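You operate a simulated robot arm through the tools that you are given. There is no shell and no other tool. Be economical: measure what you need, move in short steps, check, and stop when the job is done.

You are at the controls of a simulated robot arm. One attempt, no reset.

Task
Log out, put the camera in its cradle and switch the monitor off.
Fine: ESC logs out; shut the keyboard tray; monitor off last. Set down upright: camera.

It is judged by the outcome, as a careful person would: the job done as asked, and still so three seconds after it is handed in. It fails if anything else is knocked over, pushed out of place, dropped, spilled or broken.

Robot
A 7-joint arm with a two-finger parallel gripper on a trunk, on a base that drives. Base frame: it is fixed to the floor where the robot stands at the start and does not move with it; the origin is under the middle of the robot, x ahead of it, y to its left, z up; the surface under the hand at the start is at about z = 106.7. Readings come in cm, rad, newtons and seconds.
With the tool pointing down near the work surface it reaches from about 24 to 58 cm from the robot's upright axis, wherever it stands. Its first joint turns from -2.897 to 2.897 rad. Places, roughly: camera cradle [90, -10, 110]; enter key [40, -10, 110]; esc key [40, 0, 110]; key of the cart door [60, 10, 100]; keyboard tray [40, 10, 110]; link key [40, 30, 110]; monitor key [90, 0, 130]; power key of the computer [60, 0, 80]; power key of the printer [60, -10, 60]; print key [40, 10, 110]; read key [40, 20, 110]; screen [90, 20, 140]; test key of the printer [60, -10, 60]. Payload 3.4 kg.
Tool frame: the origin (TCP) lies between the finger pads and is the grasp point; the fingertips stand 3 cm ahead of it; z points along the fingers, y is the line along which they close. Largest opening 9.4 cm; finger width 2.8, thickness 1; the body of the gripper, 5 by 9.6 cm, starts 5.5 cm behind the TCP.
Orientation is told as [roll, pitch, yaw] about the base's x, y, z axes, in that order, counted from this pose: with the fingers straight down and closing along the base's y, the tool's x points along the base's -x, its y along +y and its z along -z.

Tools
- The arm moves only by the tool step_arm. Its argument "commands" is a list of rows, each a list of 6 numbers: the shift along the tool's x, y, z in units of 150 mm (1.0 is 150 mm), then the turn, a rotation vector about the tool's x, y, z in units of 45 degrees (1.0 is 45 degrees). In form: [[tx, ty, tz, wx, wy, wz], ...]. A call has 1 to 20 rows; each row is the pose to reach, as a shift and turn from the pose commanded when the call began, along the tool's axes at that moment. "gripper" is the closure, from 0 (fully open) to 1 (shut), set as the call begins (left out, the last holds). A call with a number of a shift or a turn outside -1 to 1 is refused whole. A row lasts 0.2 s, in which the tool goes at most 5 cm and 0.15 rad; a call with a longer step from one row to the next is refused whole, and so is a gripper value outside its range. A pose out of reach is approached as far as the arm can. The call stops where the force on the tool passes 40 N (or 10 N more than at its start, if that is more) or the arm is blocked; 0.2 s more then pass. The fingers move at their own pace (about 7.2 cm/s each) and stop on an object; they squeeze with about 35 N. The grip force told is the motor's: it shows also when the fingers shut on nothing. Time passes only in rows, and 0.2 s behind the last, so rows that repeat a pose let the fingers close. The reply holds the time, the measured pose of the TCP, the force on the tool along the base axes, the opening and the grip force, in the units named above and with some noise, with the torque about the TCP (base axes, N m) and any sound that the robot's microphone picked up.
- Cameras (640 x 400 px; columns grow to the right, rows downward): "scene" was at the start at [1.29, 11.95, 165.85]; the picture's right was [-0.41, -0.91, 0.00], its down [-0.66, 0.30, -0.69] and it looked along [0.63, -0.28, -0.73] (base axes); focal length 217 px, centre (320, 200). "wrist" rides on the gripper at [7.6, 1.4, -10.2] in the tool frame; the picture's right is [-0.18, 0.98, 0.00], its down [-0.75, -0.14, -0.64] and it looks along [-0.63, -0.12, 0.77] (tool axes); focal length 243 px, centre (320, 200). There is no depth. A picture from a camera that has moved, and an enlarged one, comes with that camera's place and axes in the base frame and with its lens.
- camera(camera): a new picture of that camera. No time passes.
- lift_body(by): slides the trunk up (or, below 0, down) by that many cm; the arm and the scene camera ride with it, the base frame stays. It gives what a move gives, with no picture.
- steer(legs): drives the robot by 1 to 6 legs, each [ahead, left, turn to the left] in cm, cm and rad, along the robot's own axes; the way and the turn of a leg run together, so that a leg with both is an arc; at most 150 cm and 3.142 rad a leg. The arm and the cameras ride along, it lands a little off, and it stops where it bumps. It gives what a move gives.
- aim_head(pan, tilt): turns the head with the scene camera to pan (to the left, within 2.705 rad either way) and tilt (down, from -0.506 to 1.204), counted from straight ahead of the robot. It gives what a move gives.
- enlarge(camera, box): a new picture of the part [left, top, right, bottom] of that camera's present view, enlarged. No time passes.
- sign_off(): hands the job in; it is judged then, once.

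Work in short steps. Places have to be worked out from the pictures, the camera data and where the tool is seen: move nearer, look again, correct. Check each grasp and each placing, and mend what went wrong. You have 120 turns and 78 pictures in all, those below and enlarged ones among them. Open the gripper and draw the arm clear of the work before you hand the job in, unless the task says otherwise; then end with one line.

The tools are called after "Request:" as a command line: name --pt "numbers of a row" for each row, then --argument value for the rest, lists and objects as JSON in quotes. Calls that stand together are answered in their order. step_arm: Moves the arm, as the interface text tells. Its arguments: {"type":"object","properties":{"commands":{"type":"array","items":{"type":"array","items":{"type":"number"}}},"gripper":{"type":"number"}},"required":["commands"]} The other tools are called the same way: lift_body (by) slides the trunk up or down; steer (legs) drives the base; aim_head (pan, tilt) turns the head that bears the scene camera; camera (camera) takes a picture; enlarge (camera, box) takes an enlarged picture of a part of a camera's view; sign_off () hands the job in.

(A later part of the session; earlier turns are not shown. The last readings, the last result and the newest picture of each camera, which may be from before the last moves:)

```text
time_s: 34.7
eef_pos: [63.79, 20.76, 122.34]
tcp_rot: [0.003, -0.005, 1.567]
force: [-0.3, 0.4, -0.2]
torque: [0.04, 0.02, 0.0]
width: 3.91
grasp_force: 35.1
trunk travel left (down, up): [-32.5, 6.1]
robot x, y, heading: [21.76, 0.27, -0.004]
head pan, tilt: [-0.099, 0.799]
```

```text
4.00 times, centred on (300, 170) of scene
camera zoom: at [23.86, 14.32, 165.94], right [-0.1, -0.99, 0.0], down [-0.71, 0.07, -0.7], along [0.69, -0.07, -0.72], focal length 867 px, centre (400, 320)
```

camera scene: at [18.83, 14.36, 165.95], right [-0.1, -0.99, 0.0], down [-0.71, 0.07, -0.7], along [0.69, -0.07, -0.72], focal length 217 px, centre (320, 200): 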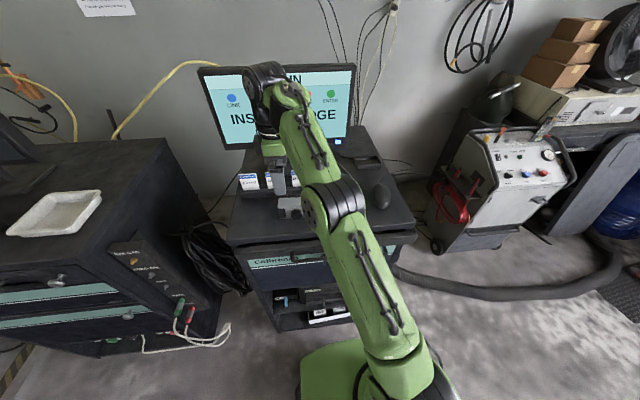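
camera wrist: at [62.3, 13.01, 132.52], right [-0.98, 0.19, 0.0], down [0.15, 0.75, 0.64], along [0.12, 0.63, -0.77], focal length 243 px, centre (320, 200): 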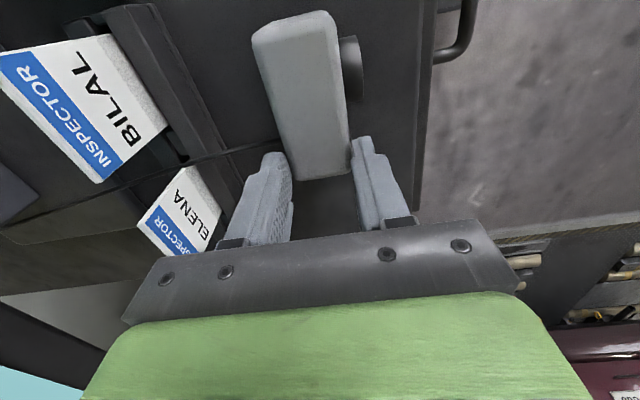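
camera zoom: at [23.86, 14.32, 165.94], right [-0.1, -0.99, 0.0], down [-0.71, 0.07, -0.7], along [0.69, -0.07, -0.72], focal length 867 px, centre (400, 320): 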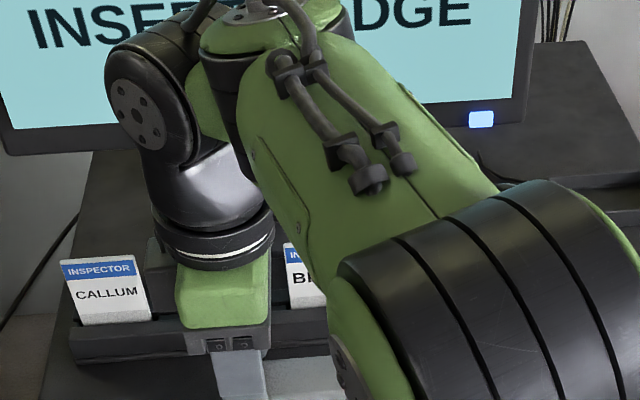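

The grip changed to 3.9 and the camera seems not to have come up with the hand. I zoom in.

Request:
enlarge --camera "wrist" --box '[220, 0, 460, 150]'

Request:
enlarge --camera "wrist" --box '[220, 110, 460, 260]'

```text
2.67 times, centred on (340, 75) of wrist
camera zoom: at [62.3, 13.01, 132.52], right [-0.98, 0.19, 0.0], down [0.15, 0.75, 0.64], along [0.12, 0.63, -0.77], focal length 647 px, centre (267, 533)
```

zoom: 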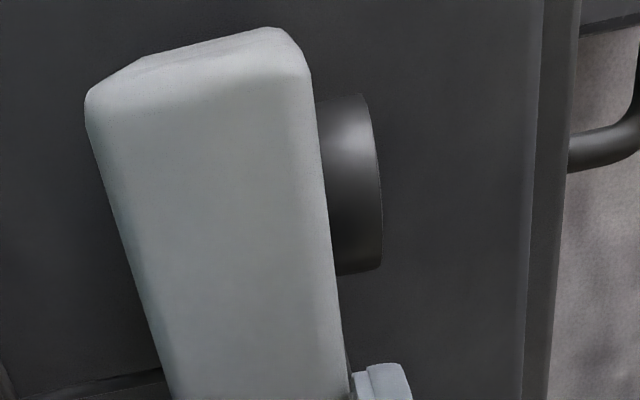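

```text
2.67 times, centred on (340, 185) of wrist
camera zoom: at [62.3, 13.01, 132.52], right [-0.98, 0.19, 0.0], down [0.15, 0.75, 0.64], along [0.12, 0.63, -0.77], focal length 647 px, centre (267, 240)
```

zoom: 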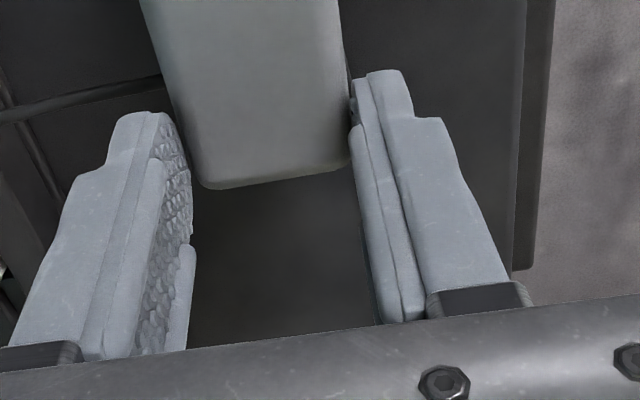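

The camera stayed on the cart, still upright at x 61.8–65.7, y 13.9–22.4; the fingers slid off its top. I open, shift slightly inward, go deeper and grip again.

Request:
step_arm --pt "0 0 -0.03 0 0 0" --pt "0 0 -0.03 0 0 0" --pt "0 0 -0.03 0 0 0" --pt "0 0 -0.03 0 0 0" --gripper 0

Request:
step_arm --pt "0.03 0 0.08 0 0 0" --pt "0.03 0 0.2 0 0 0" --pt "0.03 0 0.28 0 0 0" --pt "0.03 0 0.32 0 0 0" --pt "0.03 0 0.35 0 0 0" --pt "0.03 0 0.35 0 0 0"

Request:
camera --camera "wrist"

```text
time_s: 35.7
eef_pos: [63.8, 20.69, 122.78]
tcp_rot: [0.001, -0.003, 1.568]
force: [0.4, 0.1, 0.4]
torque: [0.0, -0.04, -0.02]
width: 9.42
grasp_force: 0.0
trunk travel left (down, up): [-32.5, 6.1]
robot x, y, heading: [21.68, 0.06, -0.006]
head pan, tilt: [-0.099, 0.799]
```

```text
time_s: 37.1
eef_pos: [63.87, 20.23, 117.55]
tcp_rot: [0.002, -0.005, 1.567]
force: [-0.9, -0.6, 0.4]
torque: [0.02, 0.0, -0.03]
width: 9.39
grasp_force: 0.0
trunk travel left (down, up): [-32.5, 6.1]
robot x, y, heading: [21.68, -0.11, -0.001]
head pan, tilt: [-0.099, 0.799]
```

```text
37 pictures are left
camera wrist: at [62.34, 12.57, 127.77], right [-0.98, 0.19, 0.0], down [0.15, 0.75, 0.64], along [0.12, 0.63, -0.76], focal length 243 px, centre (320, 200)
```

wrist: 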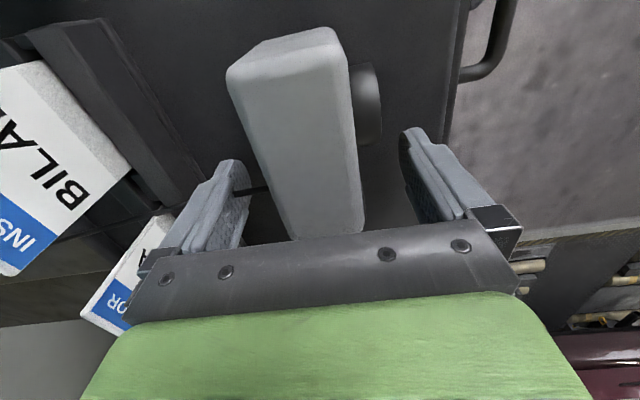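

Aligned. I go 0.4 cm deeper and close, holding a moment.

Request:
step_arm --pt "0 0 0.015 0 0 0" --pt "0 0 0.03 0 0 0" --pt "0 0 0.03 0 0 0"

Request:
step_arm --pt "0 0 0 0 0 0" --pt "0 0 0 0 0 0" --pt "0 0 0 0 0 0" --pt "0 0 0 0 0 0" --pt "0 0 0 0 0 0" --pt "0 0 0 0 0 0" --gripper 1

Request:
step_arm --pt "0 0 -0.01 0 0 0" --pt "0 0 -0.02 0 0 0" --pt "0 0 -0.03 0 0 0" --pt "0 0 -0.04 0 0 0" --pt "0 0 -0.05 0 0 0" --pt "0 0 -0.06 0 0 0"

Request:
camera --camera "wrist"

```text
time_s: 37.9
eef_pos: [63.65, 20.14, 117.21]
tcp_rot: [0.003, -0.005, 1.568]
force: [-0.7, 0.0, -0.2]
torque: [0.0, -0.02, 0.0]
width: 9.41
grasp_force: 0.1
trunk travel left (down, up): [-32.5, 6.1]
robot x, y, heading: [21.72, -0.21, -0.005]
head pan, tilt: [-0.099, 0.799]
```

```text
time_s: 39.3
eef_pos: [63.85, 20.15, 117.21]
tcp_rot: [0.001, -0.003, 1.568]
force: [0.7, 0.0, 0.7]
torque: [0.05, -0.07, -0.01]
width: 4.4
grasp_force: 34.9
trunk travel left (down, up): [-32.5, 6.1]
robot x, y, heading: [21.7, 0.1, -0.008]
head pan, tilt: [-0.099, 0.799]
```

```text
time_s: 40.7
eef_pos: [63.73, 20.15, 118.05]
tcp_rot: [0.003, -0.003, 1.568]
force: [0.3, -0.2, -0.3]
torque: [0.07, 0.01, 0.01]
width: 4.41
grasp_force: 35.2
trunk travel left (down, up): [-32.5, 6.1]
robot x, y, heading: [21.88, -0.09, -0.007]
head pan, tilt: [-0.099, 0.799]
```

```text
36 pictures are left
camera wrist: at [62.33, 12.46, 128.28], right [-0.98, 0.19, 0.0], down [0.15, 0.75, 0.64], along [0.12, 0.63, -0.76], focal length 243 px, centre (320, 200)
```

wrist: 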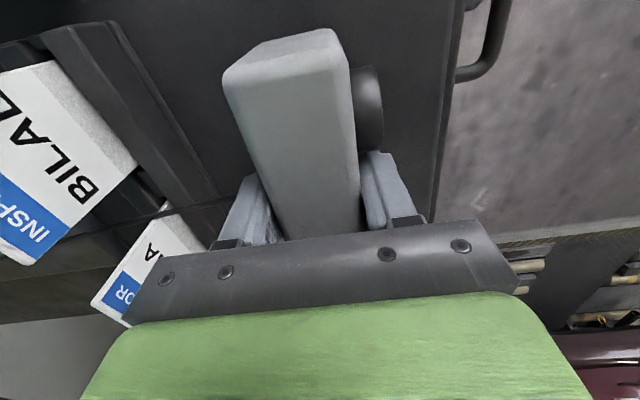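

It now seems to move with the hand. I keep lifting slowly and check.

Request:
step_arm --pt "0 0 -0.02 0 0 0" --pt "0 0 -0.04 0 0 0" --pt "0 0 -0.06 0 0 0" --pt "0 0 -0.08 0 0 0" --pt "0 0 -0.1 0 0 0" --pt "0 0 -0.12 0 0 0" --pt "0 0 -0.14 0 0 0" --pt "0 0 -0.16 0 0 0"

Request:
camera --camera "wrist"

```text
time_s: 42.5
eef_pos: [63.72, 20.27, 120.4]
tcp_rot: [0.002, -0.003, 1.569]
force: [0.3, -0.1, -2.9]
torque: [0.04, -0.01, 0.03]
width: 4.42
grasp_force: 34.4
trunk travel left (down, up): [-32.5, 6.1]
robot x, y, heading: [21.62, -0.4, -0.007]
head pan, tilt: [-0.099, 0.799]
```

```text
35 pictures are left
camera wrist: at [62.32, 12.48, 130.66], right [-0.98, 0.19, 0.0], down [0.15, 0.75, 0.64], along [0.12, 0.63, -0.76], focal length 243 px, centre (320, 200)
```

wrist: 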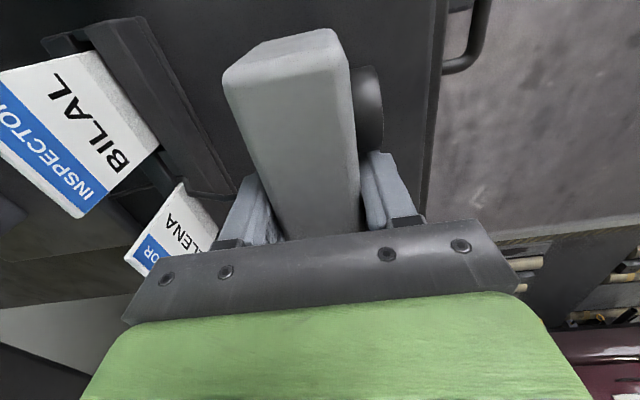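

Lifted cleanly (about 3 N weight, level). I raise it slowly to ~TCP 133 before driving.

Request:
step_arm --pt "0 0 -0.05 0 0 0" --pt "0 0 -0.11 0 0 0" --pt "0 0 -0.17 0 0 0" --pt "0 0 -0.23 0 0 0" --pt "0 0 -0.29 0 0 0" --pt "0 0 -0.35 0 0 0" --pt "0 0 -0.41 0 0 0" --pt "0 0 -0.47 0 0 0" --pt "0 0 -0.53 0 0 0" --pt "0 0 -0.6 0 0 0" --pt "0 0 -0.67 0 0 0" --pt "0 0 -0.73 0 0 0" --pt "0 0 -0.79 0 0 0" --pt "0 0 -0.83 0 0 0"

Request:
steer --legs '[[-20, 0, 0]]'

Request:
aim_head --pan -0.6 --tilt 0.8

Request:
camera --camera "scene"

Request:
camera --camera "wrist"

```text
time_s: 45.5
eef_pos: [63.86, 20.08, 132.81]
tcp_rot: [0.002, -0.003, 1.566]
force: [-0.2, -0.4, -2.4]
torque: [0.04, -0.03, -0.01]
width: 4.42
grasp_force: 35.3
trunk travel left (down, up): [-32.5, 6.1]
robot x, y, heading: [21.65, 0.01, -0.01]
head pan, tilt: [-0.099, 0.799]
```

```text
time_s: 47.1
eef_pos: [43.81, 20.36, 132.91]
tcp_rot: [0.002, -0.002, 1.568]
force: [0.1, -0.3, -1.7]
torque: [0.06, 0.03, 0.01]
width: 4.38
grasp_force: 34.7
trunk travel left (down, up): [-32.5, 6.1]
robot x, y, heading: [1.76, 0.08, -0.006]
head pan, tilt: [-0.099, 0.799]
```

```text
time_s: 48.0
eef_pos: [43.96, 20.27, 132.86]
tcp_rot: [0.004, -0.004, 1.569]
force: [0.3, -0.3, -2.0]
torque: [0.04, -0.02, 0.0]
width: 4.41
grasp_force: 34.8
trunk travel left (down, up): [-32.5, 6.1]
robot x, y, heading: [1.64, 0.12, -0.003]
head pan, tilt: [-0.6, 0.799]
```

```text
34 pictures are left
camera scene: at [2.57, 10.65, 165.95], right [-0.57, -0.82, 0.0], down [-0.59, 0.41, -0.7], along [0.57, -0.4, -0.72], focal length 217 px, centre (320, 200)
```

scene: 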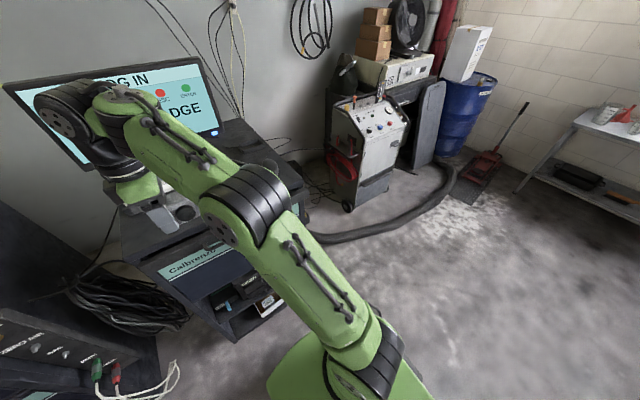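

```text
33 pictures are left
camera wrist: at [42.48, 12.57, 143.11], right [-0.98, 0.19, 0.0], down [0.14, 0.75, 0.64], along [0.12, 0.63, -0.76], focal length 243 px, centre (320, 200)
```

wrist: 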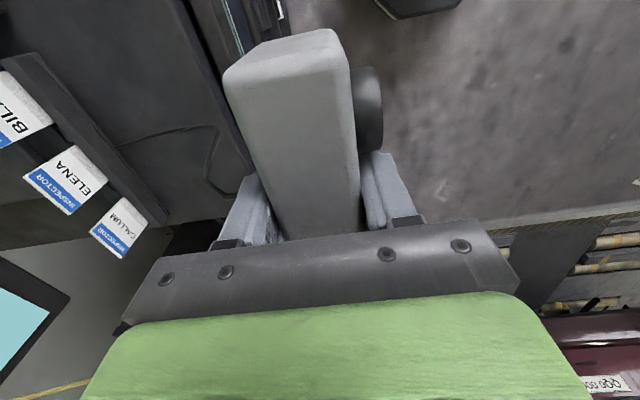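

The hose lies on the floor along about (99,-49)–(86,-59)–(65,-99); standing at (51,-50) keeps clear of it and of the cart. I drive right 50 cm, then part of the way ahead, and look.

Request:
steer --legs '[[0, -50, 0], [30, 0, 0]]'

Request:
aim_head --pan 0.5 --tilt 0.9

Request:
camera --camera "scene"

Request:
camera --camera "wrist"

```text
time_s: 52.6
eef_pos: [73.57, -30.25, 132.9]
tcp_rot: [0.003, -0.004, 1.569]
force: [0.2, -0.7, -1.8]
torque: [0.02, 0.03, 0.02]
width: 4.37
grasp_force: 35.4
trunk travel left (down, up): [-32.5, 6.1]
robot x, y, heading: [30.99, -50.37, -0.008]
head pan, tilt: [-0.6, 0.799]
```

```text
time_s: 53.9
eef_pos: [73.42, -30.25, 132.91]
tcp_rot: [0.003, -0.003, 1.567]
force: [-0.1, 0.2, -1.9]
torque: [0.03, -0.02, -0.01]
width: 4.4
grasp_force: 34.6
trunk travel left (down, up): [-32.5, 6.1]
robot x, y, heading: [31.15, -50.45, -0.001]
head pan, tilt: [0.499, 0.901]
```

```text
32 pictures are left
camera scene: at [32.06, -31.61, 165.16], right [0.47, -0.88, 0.0], down [-0.69, -0.37, -0.62], along [0.55, 0.29, -0.78], focal length 217 px, centre (320, 200)
```

scene: 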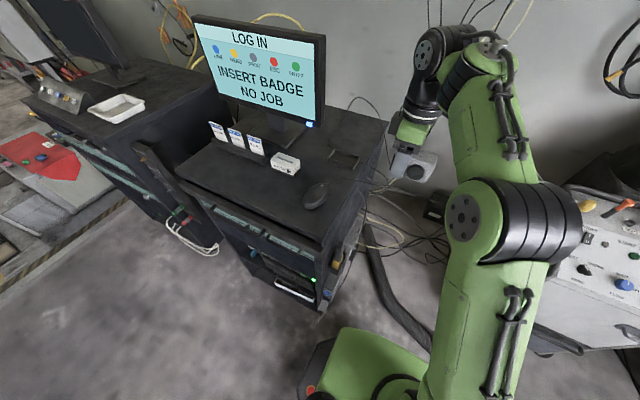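

```text
31 pictures are left
camera wrist: at [71.95, -37.93, 143.12], right [-0.98, 0.19, 0.0], down [0.15, 0.75, 0.64], along [0.12, 0.63, -0.76], focal length 243 px, centre (320, 200)
```

wrist: 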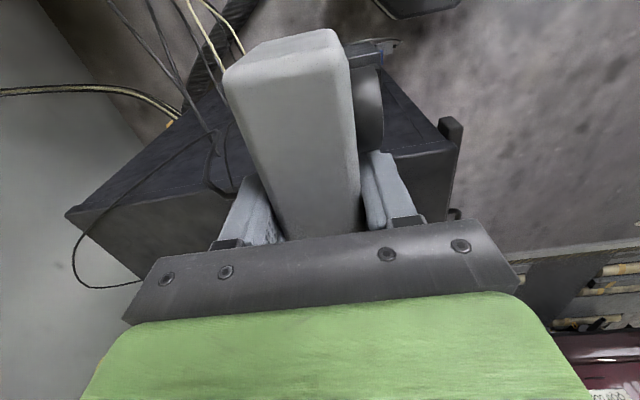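

A good view of the cart. I zoom on the cradle and on the tray.

Request:
enlarge --camera "scene" --box '[260, 90, 420, 190]'

Request:
enlarge --camera "scene" --box '[160, 150, 400, 300]'

```text
4.00 times, centred on (340, 140) of scene
camera zoom: at [32.06, -31.61, 165.16], right [0.47, -0.88, 0.0], down [-0.69, -0.37, -0.62], along [0.55, 0.29, -0.78], focal length 867 px, centre (240, 440)
```

zoom: 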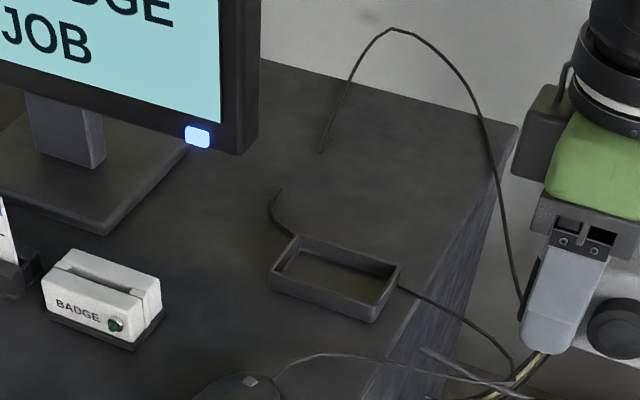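

```text
2.67 times, centred on (280, 225) of scene
camera zoom: at [32.06, -31.61, 165.16], right [0.47, -0.88, 0.0], down [-0.69, -0.37, -0.62], along [0.55, 0.29, -0.78], focal length 578 px, centre (427, 133)
```

zoom: 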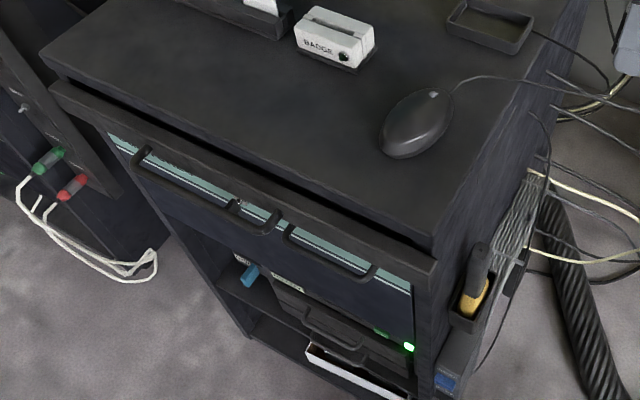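

The tray is clearly shut. Cradle centre is near (87.5, -11.5), aligned with the cart, rim about 1.5 cm high. I drive 20 cm ahead and re-measure from closer.

Request:
steer --legs '[[20, 0, 0]]'

Request:
aim_head --pan 0.55 --tilt 0.85

Request:
camera --camera "scene"

Request:
camera --camera "wrist"

```text
time_s: 55.5
eef_pos: [93.73, -30.41, 132.9]
tcp_rot: [0.004, -0.003, 1.567]
force: [-0.1, 0.5, -2.2]
torque: [0.07, 0.0, 0.02]
width: 4.38
grasp_force: 35.3
trunk travel left (down, up): [-32.5, 6.1]
robot x, y, heading: [51.97, -50.93, -0.007]
head pan, tilt: [0.499, 0.901]
```

```text
time_s: 56.2
eef_pos: [93.87, -30.52, 132.91]
tcp_rot: [0.004, -0.003, 1.566]
force: [-0.1, -0.7, -2.3]
torque: [0.0, 0.0, -0.01]
width: 4.41
grasp_force: 34.6
trunk travel left (down, up): [-32.5, 6.1]
robot x, y, heading: [51.35, -50.47, -0.011]
head pan, tilt: [0.55, 0.85]
```

```text
28 pictures are left
camera scene: at [52.45, -31.26, 165.54], right [0.52, -0.86, 0.0], down [-0.64, -0.39, -0.66], along [0.56, 0.34, -0.75], focal length 217 px, centre (320, 200)
```

scene: 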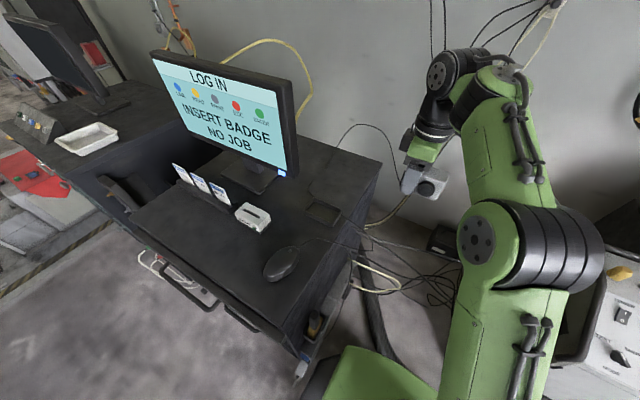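

```text
27 pictures are left
camera wrist: at [92.28, -38.09, 143.1], right [-0.98, 0.19, 0.0], down [0.15, 0.75, 0.64], along [0.12, 0.63, -0.76], focal length 243 px, centre (320, 200)
```

wrist: 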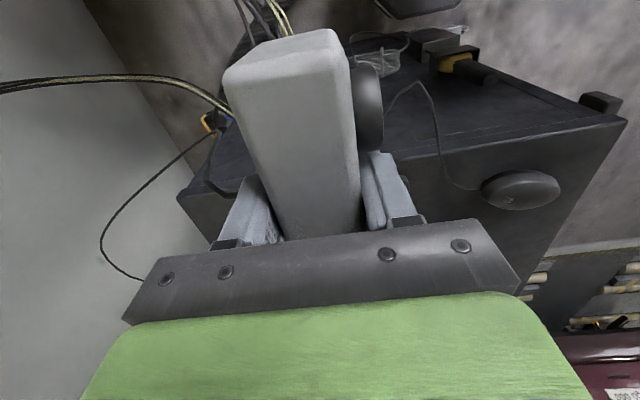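

I zoom in on the cradle from this nearer view.

Request:
enlarge --camera "scene" --box '[290, 185, 370, 235]'

```text
8.00 times, centred on (330, 210) of scene
camera zoom: at [52.45, -31.26, 165.54], right [0.52, -0.86, 0.0], down [-0.64, -0.39, -0.66], along [0.56, 0.34, -0.75], focal length 1734 px, centre (240, 120)
```

zoom: 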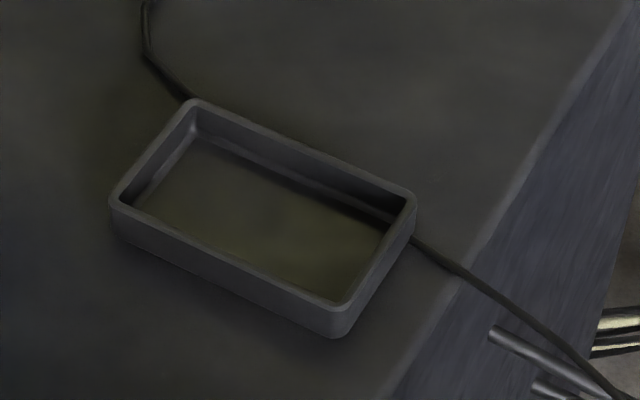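

Cradle: outer ≈ x 84–90, y −16.2…−6.5, rim ≈115.3, about 2 cm high. I move to x 87.2 and 12 cm toward it, staying high, then check clearance to the monitor.

Request:
step_arm --pt "0 0.11 0 0 0 0" --pt "0 0.22 0 0 0 0" --pt "0 0.33 0 0 0 0" --pt "0 0.44 0 0 0 0" --pt "-0.11 0.44 0 0 0 0" --pt "-0.22 0.44 0 0 0 0" --pt "-0.33 0.44 0 0 0 0" --pt "-0.44 0.44 0 0 0 0" --pt "-0.56 0.44 0 0 0 0" --pt "-0.68 0.44 0 0 0 0" --pt "-0.8 0.44 0 0 0 0" --pt "-0.8 0.44 0 0 0 0"

Request:
camera --camera "scene"

```text
time_s: 58.8
eef_pos: [87.15, -18.64, 133.1]
tcp_rot: [0.003, -0.005, 1.565]
force: [-0.3, 0.4, -2.1]
torque: [0.06, 0.0, -0.01]
width: 4.39
grasp_force: 34.4
trunk travel left (down, up): [-32.5, 6.1]
robot x, y, heading: [51.52, -50.79, -0.008]
head pan, tilt: [0.55, 0.85]
```

```text
25 pictures are left
camera scene: at [52.36, -31.35, 165.56], right [0.52, -0.86, 0.0], down [-0.64, -0.39, -0.66], along [0.56, 0.34, -0.75], focal length 217 px, centre (320, 200)
```

scene: 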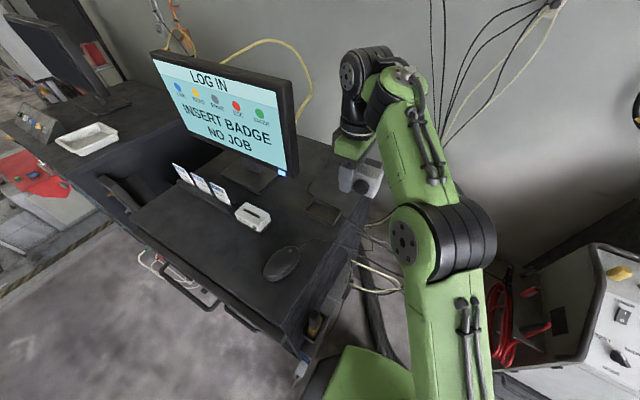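

There is still clearance; I continue slowly in +y to y ≈ −9.3 with the stop guard active, and look.

Request:
step_arm --pt "-0.07 0 0 0 0 0" --pt "-0.14 0 0 0 0 0" --pt "-0.21 0 0 0 0 0" --pt "-0.28 0 0 0 0 0" --pt "-0.35 0 0 0 0 0" --pt "-0.42 0 0 0 0 0" --pt "-0.48 0 0 0 0 0" --pt "-0.54 0 0 0 0 0" --pt "-0.59 0 0 0 0 0" --pt "-0.62 0 0 0 0 0" --pt "-0.62 0 0 0 0 0"

Request:
enlarge --camera "scene" --box '[230, 100, 390, 240]'

```text
time_s: 61.2
eef_pos: [84.45, -13.71, 132.38]
tcp_rot: [0.004, -0.003, 1.568]
force: [0.7, -1.0, -2.3]
torque: [0.02, 0.01, -0.01]
width: 4.36
grasp_force: 34.6
out of reach, approached as far as the arm can: row 3, 4, 5, 6, 7, 8, 9, 10, 11
trunk travel left (down, up): [-32.5, 6.1]
robot x, y, heading: [51.8, -50.26, -0.003]
head pan, tilt: [0.55, 0.85]
```

```text
2.86 times, centred on (310, 170) of scene
camera zoom: at [52.41, -31.26, 165.55], right [0.52, -0.86, 0.0], down [-0.64, -0.39, -0.66], along [0.56, 0.34, -0.75], focal length 619 px, centre (349, 286)
```

zoom: 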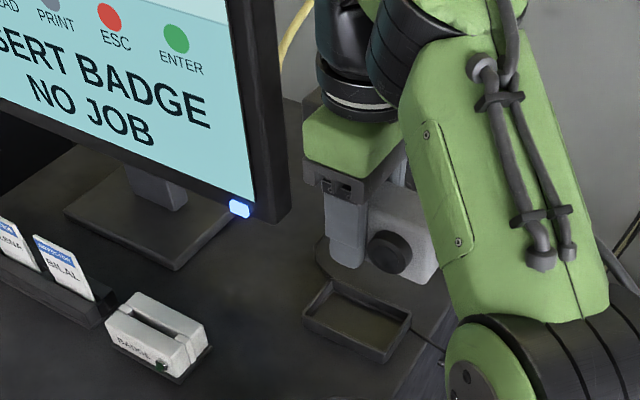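

Out of reach at this height; the base's half-width is about 20 cm so it can go closer. I retract the hand 6 cm, then drive 3 ahead and 5 left.

Request:
step_arm --pt "0.1 0 0 0 0 0" --pt "0.2 0 0 0 0 0" --pt "0.3 0 0 0 0 0" --pt "0.4 0 0 0 0 0" --pt "0.4 0 0 0 0 0"

Request:
steer --legs '[[3, 5, 0]]'

```text
time_s: 62.4
eef_pos: [84.19, -19.42, 132.29]
tcp_rot: [0.003, -0.003, 1.567]
force: [0.0, -0.4, -2.6]
torque: [0.04, 0.03, 0.02]
width: 4.36
grasp_force: 34.8
trunk travel left (down, up): [-32.5, 6.1]
robot x, y, heading: [51.91, -50.72, -0.01]
head pan, tilt: [0.55, 0.85]
```

```text
time_s: 63.4
eef_pos: [86.51, -15.41, 132.12]
tcp_rot: [0.006, -0.001, 1.577]
force: [0.3, -0.7, -1.8]
torque: [0.07, -0.02, -0.02]
width: 4.4
grasp_force: 34.9
trunk travel left (down, up): [-32.5, 6.1]
robot x, y, heading: [53.76, -46.93, 0.002]
head pan, tilt: [0.55, 0.85]
stopped in leg 1: the robot was blocked; the commanded pose is now the measured one
```

The base bumped something. I back off 1 cm and look whether anything was displaced.

Request:
steer --legs '[[-0.7, -1, 0]]'

Request:
camera --camera "scene"

```text
time_s: 64.2
eef_pos: [85.79, -16.37, 132.1]
tcp_rot: [0.004, -0.003, 1.577]
force: [0.3, 0.2, -1.4]
torque: [0.04, 0.02, -0.02]
width: 4.4
grasp_force: 35.0
trunk travel left (down, up): [-32.5, 6.1]
robot x, y, heading: [52.94, -47.89, 0.001]
head pan, tilt: [0.55, 0.85]
```

```text
23 pictures are left
camera scene: at [54.03, -28.51, 165.53], right [0.52, -0.85, 0.0], down [-0.64, -0.39, -0.66], along [0.56, 0.35, -0.75], focal length 217 px, centre (320, 200)
```

scene: 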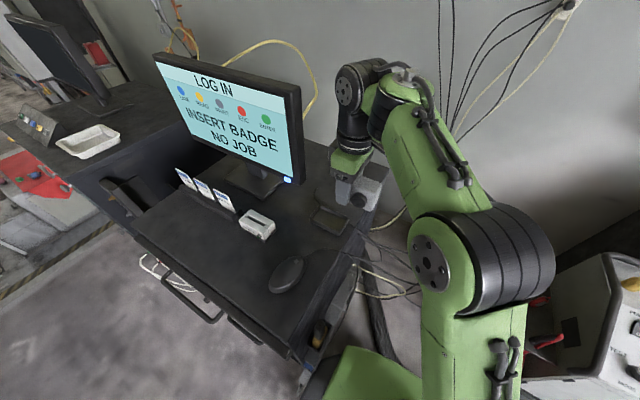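

Nothing on the cart moved. I lower to z ≈ 125 (more reach there), then move in over the cradle in small steps.

Request:
step_arm --pt "0 0 0.07 0 0 0" --pt "0 0 0.15 0 0 0" --pt "0 0 0.23 0 0 0" --pt "0 0 0.32 0 0 0" --pt "0 0 0.4 0 0 0" --pt "0 0 0.46 0 0 0" --pt "-0.07 -0.02 0.46 0 0 0" --pt "-0.14 -0.04 0.46 0 0 0" --pt "-0.21 -0.06 0.46 0 0 0" --pt "-0.28 -0.08 0.46 0 0 0" --pt "-0.35 -0.093 0.46 0 0 0" --pt "-0.42 -0.093 0.46 0 0 0" --pt "-0.475 -0.093 0.46 0 0 0" --pt "-0.475 -0.093 0.46 0 0 0"

Request:
enlarge --camera "scene" --box '[240, 130, 400, 250]'

```text
time_s: 67.2
eef_pos: [86.89, -9.46, 125.1]
tcp_rot: [0.006, -0.001, 1.578]
force: [0.0, -1.3, -1.6]
torque: [0.04, 0.02, -0.01]
width: 4.38
grasp_force: 35.7
trunk travel left (down, up): [-32.5, 6.1]
robot x, y, heading: [53.58, -48.14, -0.007]
head pan, tilt: [0.55, 0.85]
```

```text
3.33 times, centred on (320, 190) of scene
camera zoom: at [53.94, -28.66, 165.55], right [0.52, -0.85, 0.0], down [-0.64, -0.39, -0.66], along [0.56, 0.35, -0.75], focal length 723 px, centre (320, 233)
```

zoom: 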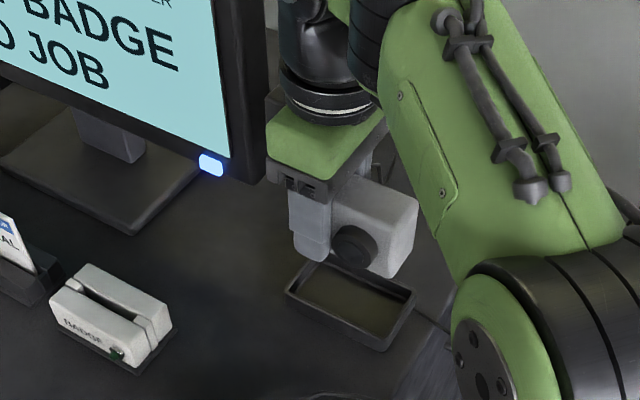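

Reached without contact. I zoom closely to align body and cradle.

Request:
enlarge --camera "scene" --box '[300, 165, 364, 225]'

```text
6.67 times, centred on (332, 195) of scene
camera zoom: at [53.94, -28.66, 165.55], right [0.52, -0.85, 0.0], down [-0.64, -0.39, -0.66], along [0.56, 0.35, -0.75], focal length 1445 px, centre (240, 233)
```

zoom: 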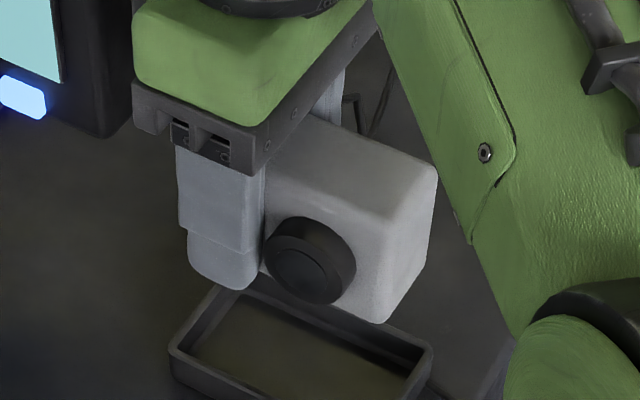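

Relative to the cradle the body looks well placed in y and about 0.4–0.9 cm too far in x. I shift −0.4 in x and lower to just above the rim for a sharper comparison.

Request:
step_arm --pt "0 0.027 0.05 0 0 0" --pt "0 0.027 0.11 0 0 0" --pt "0 0.027 0.17 0 0 0" --pt "0 0.027 0.23 0 0 0" --pt "0 0.027 0.28 0 0 0" --pt "0 0.027 0.28 0 0 0"

Request:
enlarge --camera "scene" --box '[300, 170, 364, 230]'

```text
time_s: 68.6
eef_pos: [86.44, -9.43, 121.0]
tcp_rot: [0.007, -0.001, 1.576]
force: [-0.1, -0.8, -2.2]
torque: [0.03, -0.01, -0.01]
width: 4.42
grasp_force: 35.4
trunk travel left (down, up): [-32.5, 6.1]
robot x, y, heading: [53.58, -48.03, -0.0]
head pan, tilt: [0.55, 0.85]
```

```text
6.67 times, centred on (332, 200) of scene
camera zoom: at [53.95, -28.64, 165.55], right [0.52, -0.85, 0.0], down [-0.64, -0.39, -0.66], along [0.56, 0.35, -0.75], focal length 1445 px, centre (240, 200)
```

zoom: 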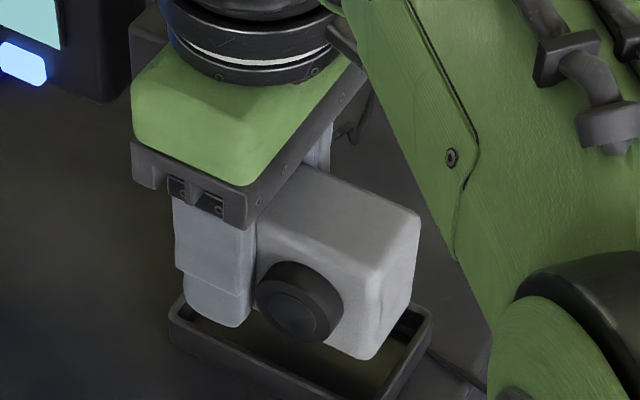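

Body and cradle now line up in x and y (both ≈ 87.1, −11.0). I lower gently by 2 cm with the force guard.

Request:
step_arm --pt "0 0 0.02 0 0 0" --pt "0 0 0.04 0 0 0" --pt "0 0 0.06 0 0 0" --pt "0 0 0.08 0 0 0" --pt "0 0 0.1 0 0 0" --pt "0 0 0.12 0 0 0" --pt "0 0 0.133 0 0 0"

Request:
enlarge --camera "scene" --box '[300, 170, 364, 230]'

```text
time_s: 70.2
eef_pos: [86.33, -9.4, 119.16]
tcp_rot: [0.004, -0.002, 1.577]
force: [0.2, 1.3, 3.6]
torque: [0.01, -0.19, 0.04]
width: 4.39
grasp_force: 35.4
trunk travel left (down, up): [-32.5, 6.1]
robot x, y, heading: [53.48, -47.92, 0.002]
head pan, tilt: [0.55, 0.85]
```

```text
6.67 times, centred on (332, 200) of scene
camera zoom: at [53.9, -28.66, 165.55], right [0.52, -0.85, 0.0], down [-0.64, -0.39, -0.66], along [0.56, 0.35, -0.75], focal length 1445 px, centre (240, 200)
```

zoom: 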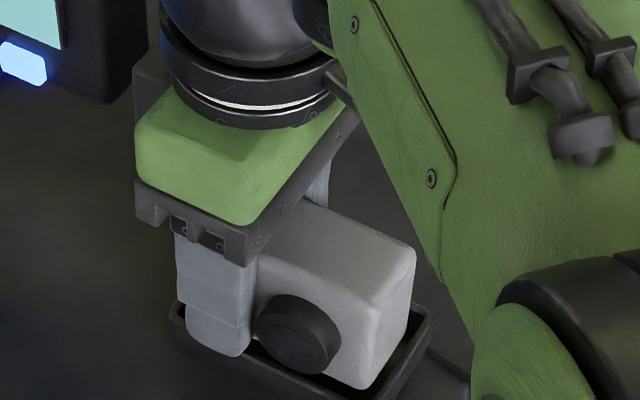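

Contact (≈6 N) is the back finger tip meeting the cradle's back rim; the body is inside the rim outline with its bottom just below rim level. I ease up 1 mm and loosen the fingers only slightly, so the body settles the last ~1 cm guided between fingers and walls.

Request:
step_arm --pt "0 0 -0.008 0 0 0" --pt "0 0 -0.008 0 0 0"

Request:
step_arm --pt "0 0 0 0 0 0" --pt "0 0 0 0 0 0" --pt "0 0 0 0 0 0" --gripper 0.5

Request:
enlarge --camera "scene" --box '[300, 170, 364, 230]'

```text
time_s: 70.8
eef_pos: [86.51, -9.37, 119.1]
tcp_rot: [0.007, -0.002, 1.576]
force: [-0.4, 1.2, -1.9]
torque: [0.04, 0.0, 0.0]
width: 4.41
grasp_force: 34.9
trunk travel left (down, up): [-32.5, 6.1]
robot x, y, heading: [53.49, -47.9, -0.0]
head pan, tilt: [0.55, 0.85]
```

```text
time_s: 71.6
eef_pos: [86.5, -9.48, 119.18]
tcp_rot: [0.006, -0.003, 1.577]
force: [0.6, 0.0, 0.9]
torque: [0.01, 0.02, 0.0]
width: 4.71
grasp_force: 0.1
trunk travel left (down, up): [-32.5, 6.1]
robot x, y, heading: [53.04, -47.81, 0.002]
head pan, tilt: [0.55, 0.85]
```

```text
6.67 times, centred on (332, 200) of scene
camera zoom: at [53.93, -28.65, 165.55], right [0.52, -0.85, 0.0], down [-0.64, -0.39, -0.66], along [0.56, 0.35, -0.75], focal length 1445 px, centre (240, 200)
```

zoom: 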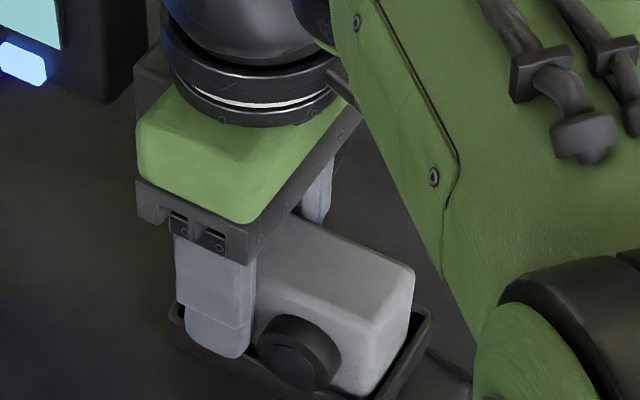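

The body has slid down into the cradle. I open a bit more, raise the hand slowly and inspect.

Request:
step_arm --pt "0 0 0 0 0 0" --pt "0 0 0 0 0 0" --pt "0 0 -0.07 0 0 0" --pt "0 0 -0.15 0 0 0" --pt "0 0 -0.25 0 0 0" --pt "0 0 -0.4 0 0 0" --gripper 0.25

Request:
enlarge --camera "scene" --box '[280, 160, 376, 240]'

```text
time_s: 73.0
eef_pos: [86.68, -9.42, 125.17]
tcp_rot: [0.004, -0.001, 1.577]
force: [0.0, 0.3, -0.3]
torque: [0.03, -0.02, -0.01]
width: 7.04
grasp_force: 0.1
trunk travel left (down, up): [-32.5, 6.1]
robot x, y, heading: [53.31, -48.25, 0.004]
head pan, tilt: [0.55, 0.85]
```

```text
5.00 times, centred on (328, 200) of scene
camera zoom: at [53.93, -28.67, 165.55], right [0.52, -0.85, 0.0], down [-0.64, -0.39, -0.66], along [0.56, 0.35, -0.75], focal length 1084 px, centre (280, 200)
```

zoom: 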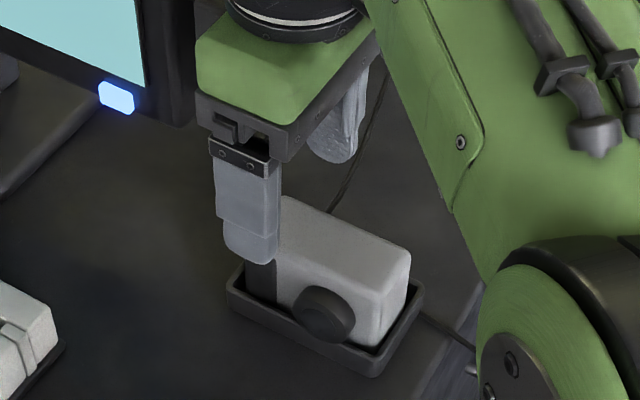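

The camera stands upright in the cradle. I raise slightly more and withdraw the hand toward −y, clear of cradle and monitor.

Request:
step_arm --pt "0 0 -0.1 0 0 0" --pt "0.12 0 -0.13 0 0 0" --pt "0.27 0 -0.13 0 0 0" --pt "0.45 0 -0.13 0 0 0" --pt "0.65 0 -0.13 0 0 0" --pt "0.85 0 -0.2 0 0 0" --pt "1 0 -0.3 0 0 0"

Request:
enlarge --camera "scene" --box '[230, 120, 390, 220]'

```text
time_s: 74.6
eef_pos: [86.6, -24.54, 129.62]
tcp_rot: [0.005, -0.002, 1.577]
force: [-0.8, 0.0, -0.2]
torque: [0.01, -0.02, 0.02]
width: 7.08
grasp_force: 0.0
trunk travel left (down, up): [-32.5, 6.1]
robot x, y, heading: [53.59, -48.11, 0.001]
head pan, tilt: [0.55, 0.85]
```

```text
4.00 times, centred on (310, 170) of scene
camera zoom: at [53.91, -28.77, 165.56], right [0.52, -0.85, 0.0], down [-0.64, -0.39, -0.66], along [0.56, 0.35, -0.75], focal length 867 px, centre (360, 320)
```

zoom: 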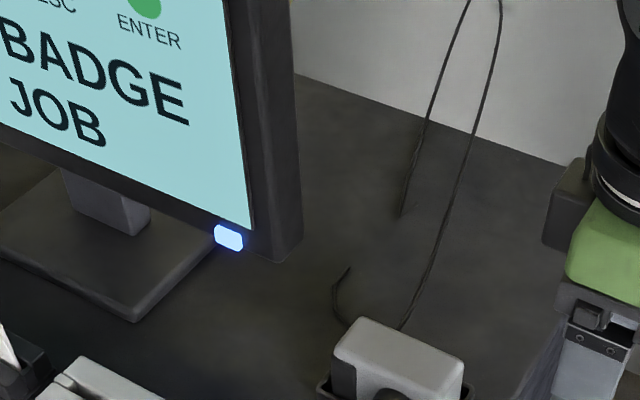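

Camera is well seated. Now I drive back around to the cart's front for the monitor key, which by four views lies at about (86.2, 1.3, 125) facing −x.

Request:
steer --legs '[[-52, 0, 0], [0, 48, 0]]'

Request:
aim_head --pan -0.2 --tilt 0.7

Request:
step_arm --pt "0 0 0 0 0 0" --pt "0 0 -0.1 0 0 0" --pt "0 0 -0.2 0 0 0" --gripper 1

```text
time_s: 80.1
eef_pos: [34.82, 23.02, 129.64]
tcp_rot: [0.005, -0.001, 1.569]
force: [-0.8, 0.2, 0.8]
torque: [0.0, -0.01, 0.01]
width: 7.08
grasp_force: 0.1
trunk travel left (down, up): [-32.5, 6.1]
robot x, y, heading: [1.45, 0.38, -0.006]
head pan, tilt: [0.55, 0.85]
```

```text
time_s: 81.2
eef_pos: [34.9, 23.08, 129.83]
tcp_rot: [0.005, -0.003, 1.567]
force: [0.5, -0.5, -0.4]
torque: [0.01, -0.02, 0.03]
width: 7.04
grasp_force: 0.0
trunk travel left (down, up): [-32.5, 6.1]
robot x, y, heading: [1.57, -0.45, -0.007]
head pan, tilt: [-0.201, 0.7]
```

```text
time_s: 82.0
eef_pos: [35.18, 23.16, 132.62]
tcp_rot: [0.005, -0.001, 1.568]
force: [0.2, -0.4, -0.5]
torque: [0.0, 0.0, 0.01]
width: 0.02
grasp_force: 33.0
trunk travel left (down, up): [-32.5, 6.1]
robot x, y, heading: [1.86, 0.08, -0.009]
head pan, tilt: [-0.201, 0.7]
```

I bring the closed hand to about (46, 1.3, 133) ahead of the robot.

Request:
step_arm --pt "0.2 -0.14 0 0 0 0" --pt "0.4 -0.28 0 0 0 0" --pt "0.6 -0.42 0 0 0 0" --pt "0.8 -0.56 0 0 0 0" --pt "1 -0.72 0 0 0 0"

Request:
step_arm --pt "0.2 0 0 0 0 0" --pt "0.46 0 0 0.15 0 0" --pt "0.46 0 0 0.32 0 0" --pt "0.46 0 0 0.49 0 0" --pt "0.46 0 0 0.66 0 0" --pt "0.46 0 0 0.83 0 0" --pt "0.46 0 0 1 0 0" --pt "0.46 0 0 1 0 0"

Request:
step_arm --pt "0 0 0 0.17 0 0" --pt "0 0 0 0.333 0 0" --pt "0 0 0 0.333 0 0"

Request:
camera --camera "scene"

```text
time_s: 83.2
eef_pos: [46.07, 7.75, 132.41]
tcp_rot: [0.009, -0.002, 1.567]
force: [1.0, -0.2, 1.0]
torque: [0.04, 0.05, 0.0]
width: 0.0
grasp_force: 33.0
trunk travel left (down, up): [-32.5, 6.1]
robot x, y, heading: [1.35, -0.24, -0.006]
head pan, tilt: [-0.201, 0.7]
```

```text
time_s: 85.0
eef_pos: [45.83, 1.12, 132.54]
tcp_rot: [-0.78, -0.002, 1.568]
force: [-0.1, 0.0, 0.0]
torque: [0.03, 0.01, -0.03]
width: 0.0
grasp_force: 33.0
trunk travel left (down, up): [-32.5, 6.1]
robot x, y, heading: [1.72, -0.03, -0.01]
head pan, tilt: [-0.201, 0.7]
```

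```text
time_s: 85.8
eef_pos: [45.59, 1.04, 132.63]
tcp_rot: [-1.043, 0.0, 1.568]
force: [0.0, -0.3, -0.8]
torque: [0.0, 0.04, -0.01]
width: 0.0
grasp_force: 32.9
trunk travel left (down, up): [-32.5, 6.1]
robot x, y, heading: [1.53, -0.23, -0.008]
head pan, tilt: [-0.201, 0.7]
```

```text
15 pictures are left
camera scene: at [3.79, 13.34, 166.78], right [-0.21, -0.98, 0.0], down [-0.63, 0.13, -0.76], along [0.75, -0.16, -0.64], focal length 217 px, centre (320, 200)
```

scene: 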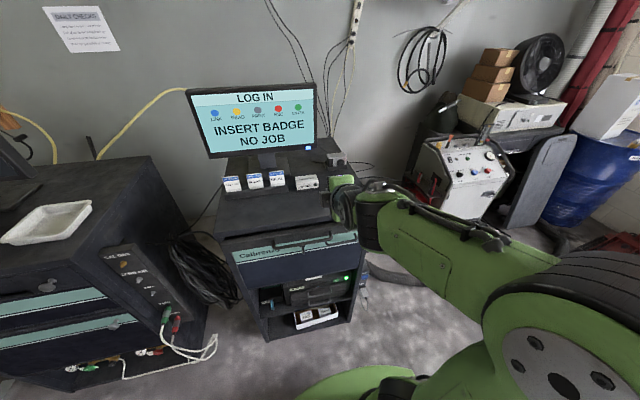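

Tool now points forward and 30° down. I drive 20 cm ahead and look with both cameras.

Request:
steer --legs '[[20, 0, 0]]'

Request:
enlarge --camera "scene" --box '[200, 60, 440, 210]'

Request:
camera --camera "wrist"

```text
time_s: 87.4
eef_pos: [65.69, 1.0, 132.54]
tcp_rot: [-1.042, -0.004, 1.569]
force: [0.1, -0.7, 0.6]
torque: [0.01, -0.02, -0.03]
width: 0.01
grasp_force: 33.0
trunk travel left (down, up): [-32.5, 6.1]
robot x, y, heading: [21.68, -0.38, -0.008]
head pan, tilt: [-0.201, 0.7]
```

```text
2.67 times, centred on (320, 135) of scene
camera zoom: at [23.9, 13.2, 166.77], right [-0.21, -0.98, 0.0], down [-0.63, 0.13, -0.76], along [0.75, -0.16, -0.64], focal length 578 px, centre (320, 373)
```

zoom: 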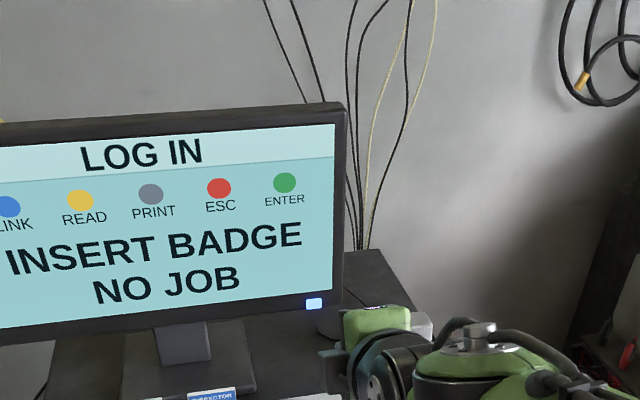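

```text
13 pictures are left
camera wrist: at [56.08, -6.65, 136.44], right [-0.5, 0.19, -0.85], down [-0.48, 0.75, 0.45], along [0.72, 0.63, -0.28], focal length 243 px, centre (320, 200)
```

wrist: 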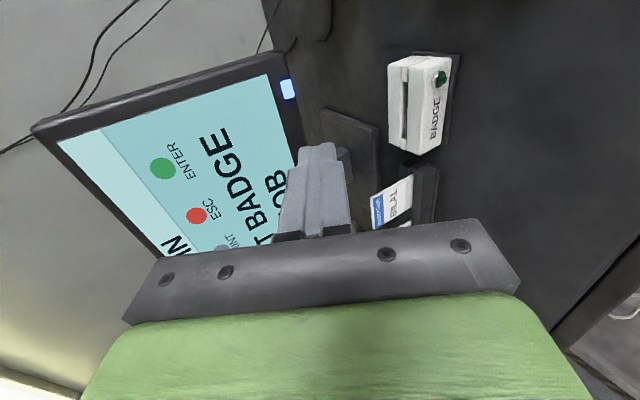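

Wrist and head views agree on the key at (86.2, 1.0, 125.2). I approach to about 3–4 cm in front of it.

Request:
step_arm --pt "0 -0.017 0.2 0 0 0" --pt "0 -0.034 0.4 0 0 0" --pt "0 -0.052 0.6 0 0 0" --pt "0 -0.07 0.8 0 0 0" --pt "0 -0.086 0.99 0 0 0" --pt "0 -0.086 0.99 0 0 0"

Request:
camera --camera "wrist"

```text
time_s: 88.8
eef_pos: [79.04, 1.04, 126.09]
tcp_rot: [-1.042, -0.002, 1.567]
force: [0.2, 0.1, 1.0]
torque: [-0.01, 0.01, 0.01]
width: 0.0
grasp_force: 32.8
trunk travel left (down, up): [-32.5, 6.1]
robot x, y, heading: [21.74, -0.17, -0.006]
head pan, tilt: [-0.201, 0.7]
```

```text
12 pictures are left
camera wrist: at [69.38, -6.59, 129.98], right [-0.49, 0.19, -0.85], down [-0.48, 0.75, 0.45], along [0.72, 0.63, -0.28], focal length 243 px, centre (320, 200)
```

wrist: 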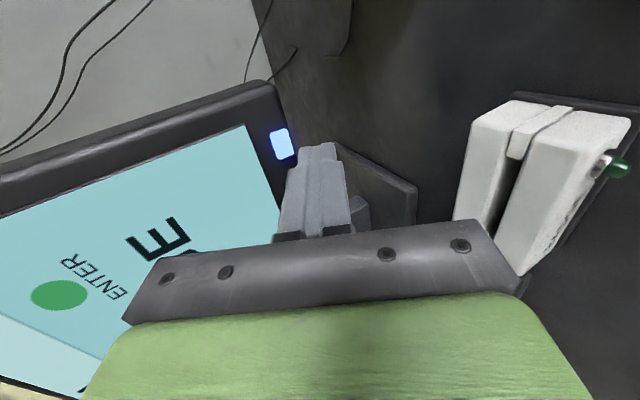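

Aligned with the key (86.2, 1.2, 125.3). I push straight along +x in small steps.

Request:
step_arm --pt "-0.01 -0.05 0.086 0 0 0" --pt "-0.01 -0.101 0.1725 0 0 0" --pt "-0.01 -0.118 0.201 0 0 0" --pt "-0.01 -0.128 0.219 0 0 0" --pt "-0.01 -0.138 0.236 0 0 0" --pt "-0.01 -0.148 0.253 0 0 0"

Request:
camera --camera "wrist"

```text
time_s: 90.2
eef_pos: [82.77, 1.04, 126.07]
tcp_rot: [-1.035, -0.002, 1.568]
force: [-37.6, -0.8, -12.1]
torque: [-0.13, 0.62, 0.33]
width: 0.0
grasp_force: 33.0
trunk travel left (down, up): [-32.5, 6.1]
robot x, y, heading: [21.22, -0.46, -0.003]
head pan, tilt: [-0.201, 0.7]
heard: click
```

```text
11 pictures are left
camera wrist: at [73.01, -6.55, 130.09], right [-0.5, 0.19, -0.84], down [-0.48, 0.75, 0.45], along [0.72, 0.63, -0.29], focal length 243 px, centre (320, 200)
```

wrist: 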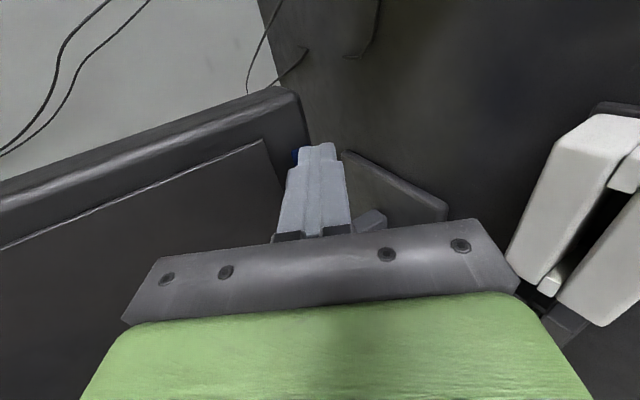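

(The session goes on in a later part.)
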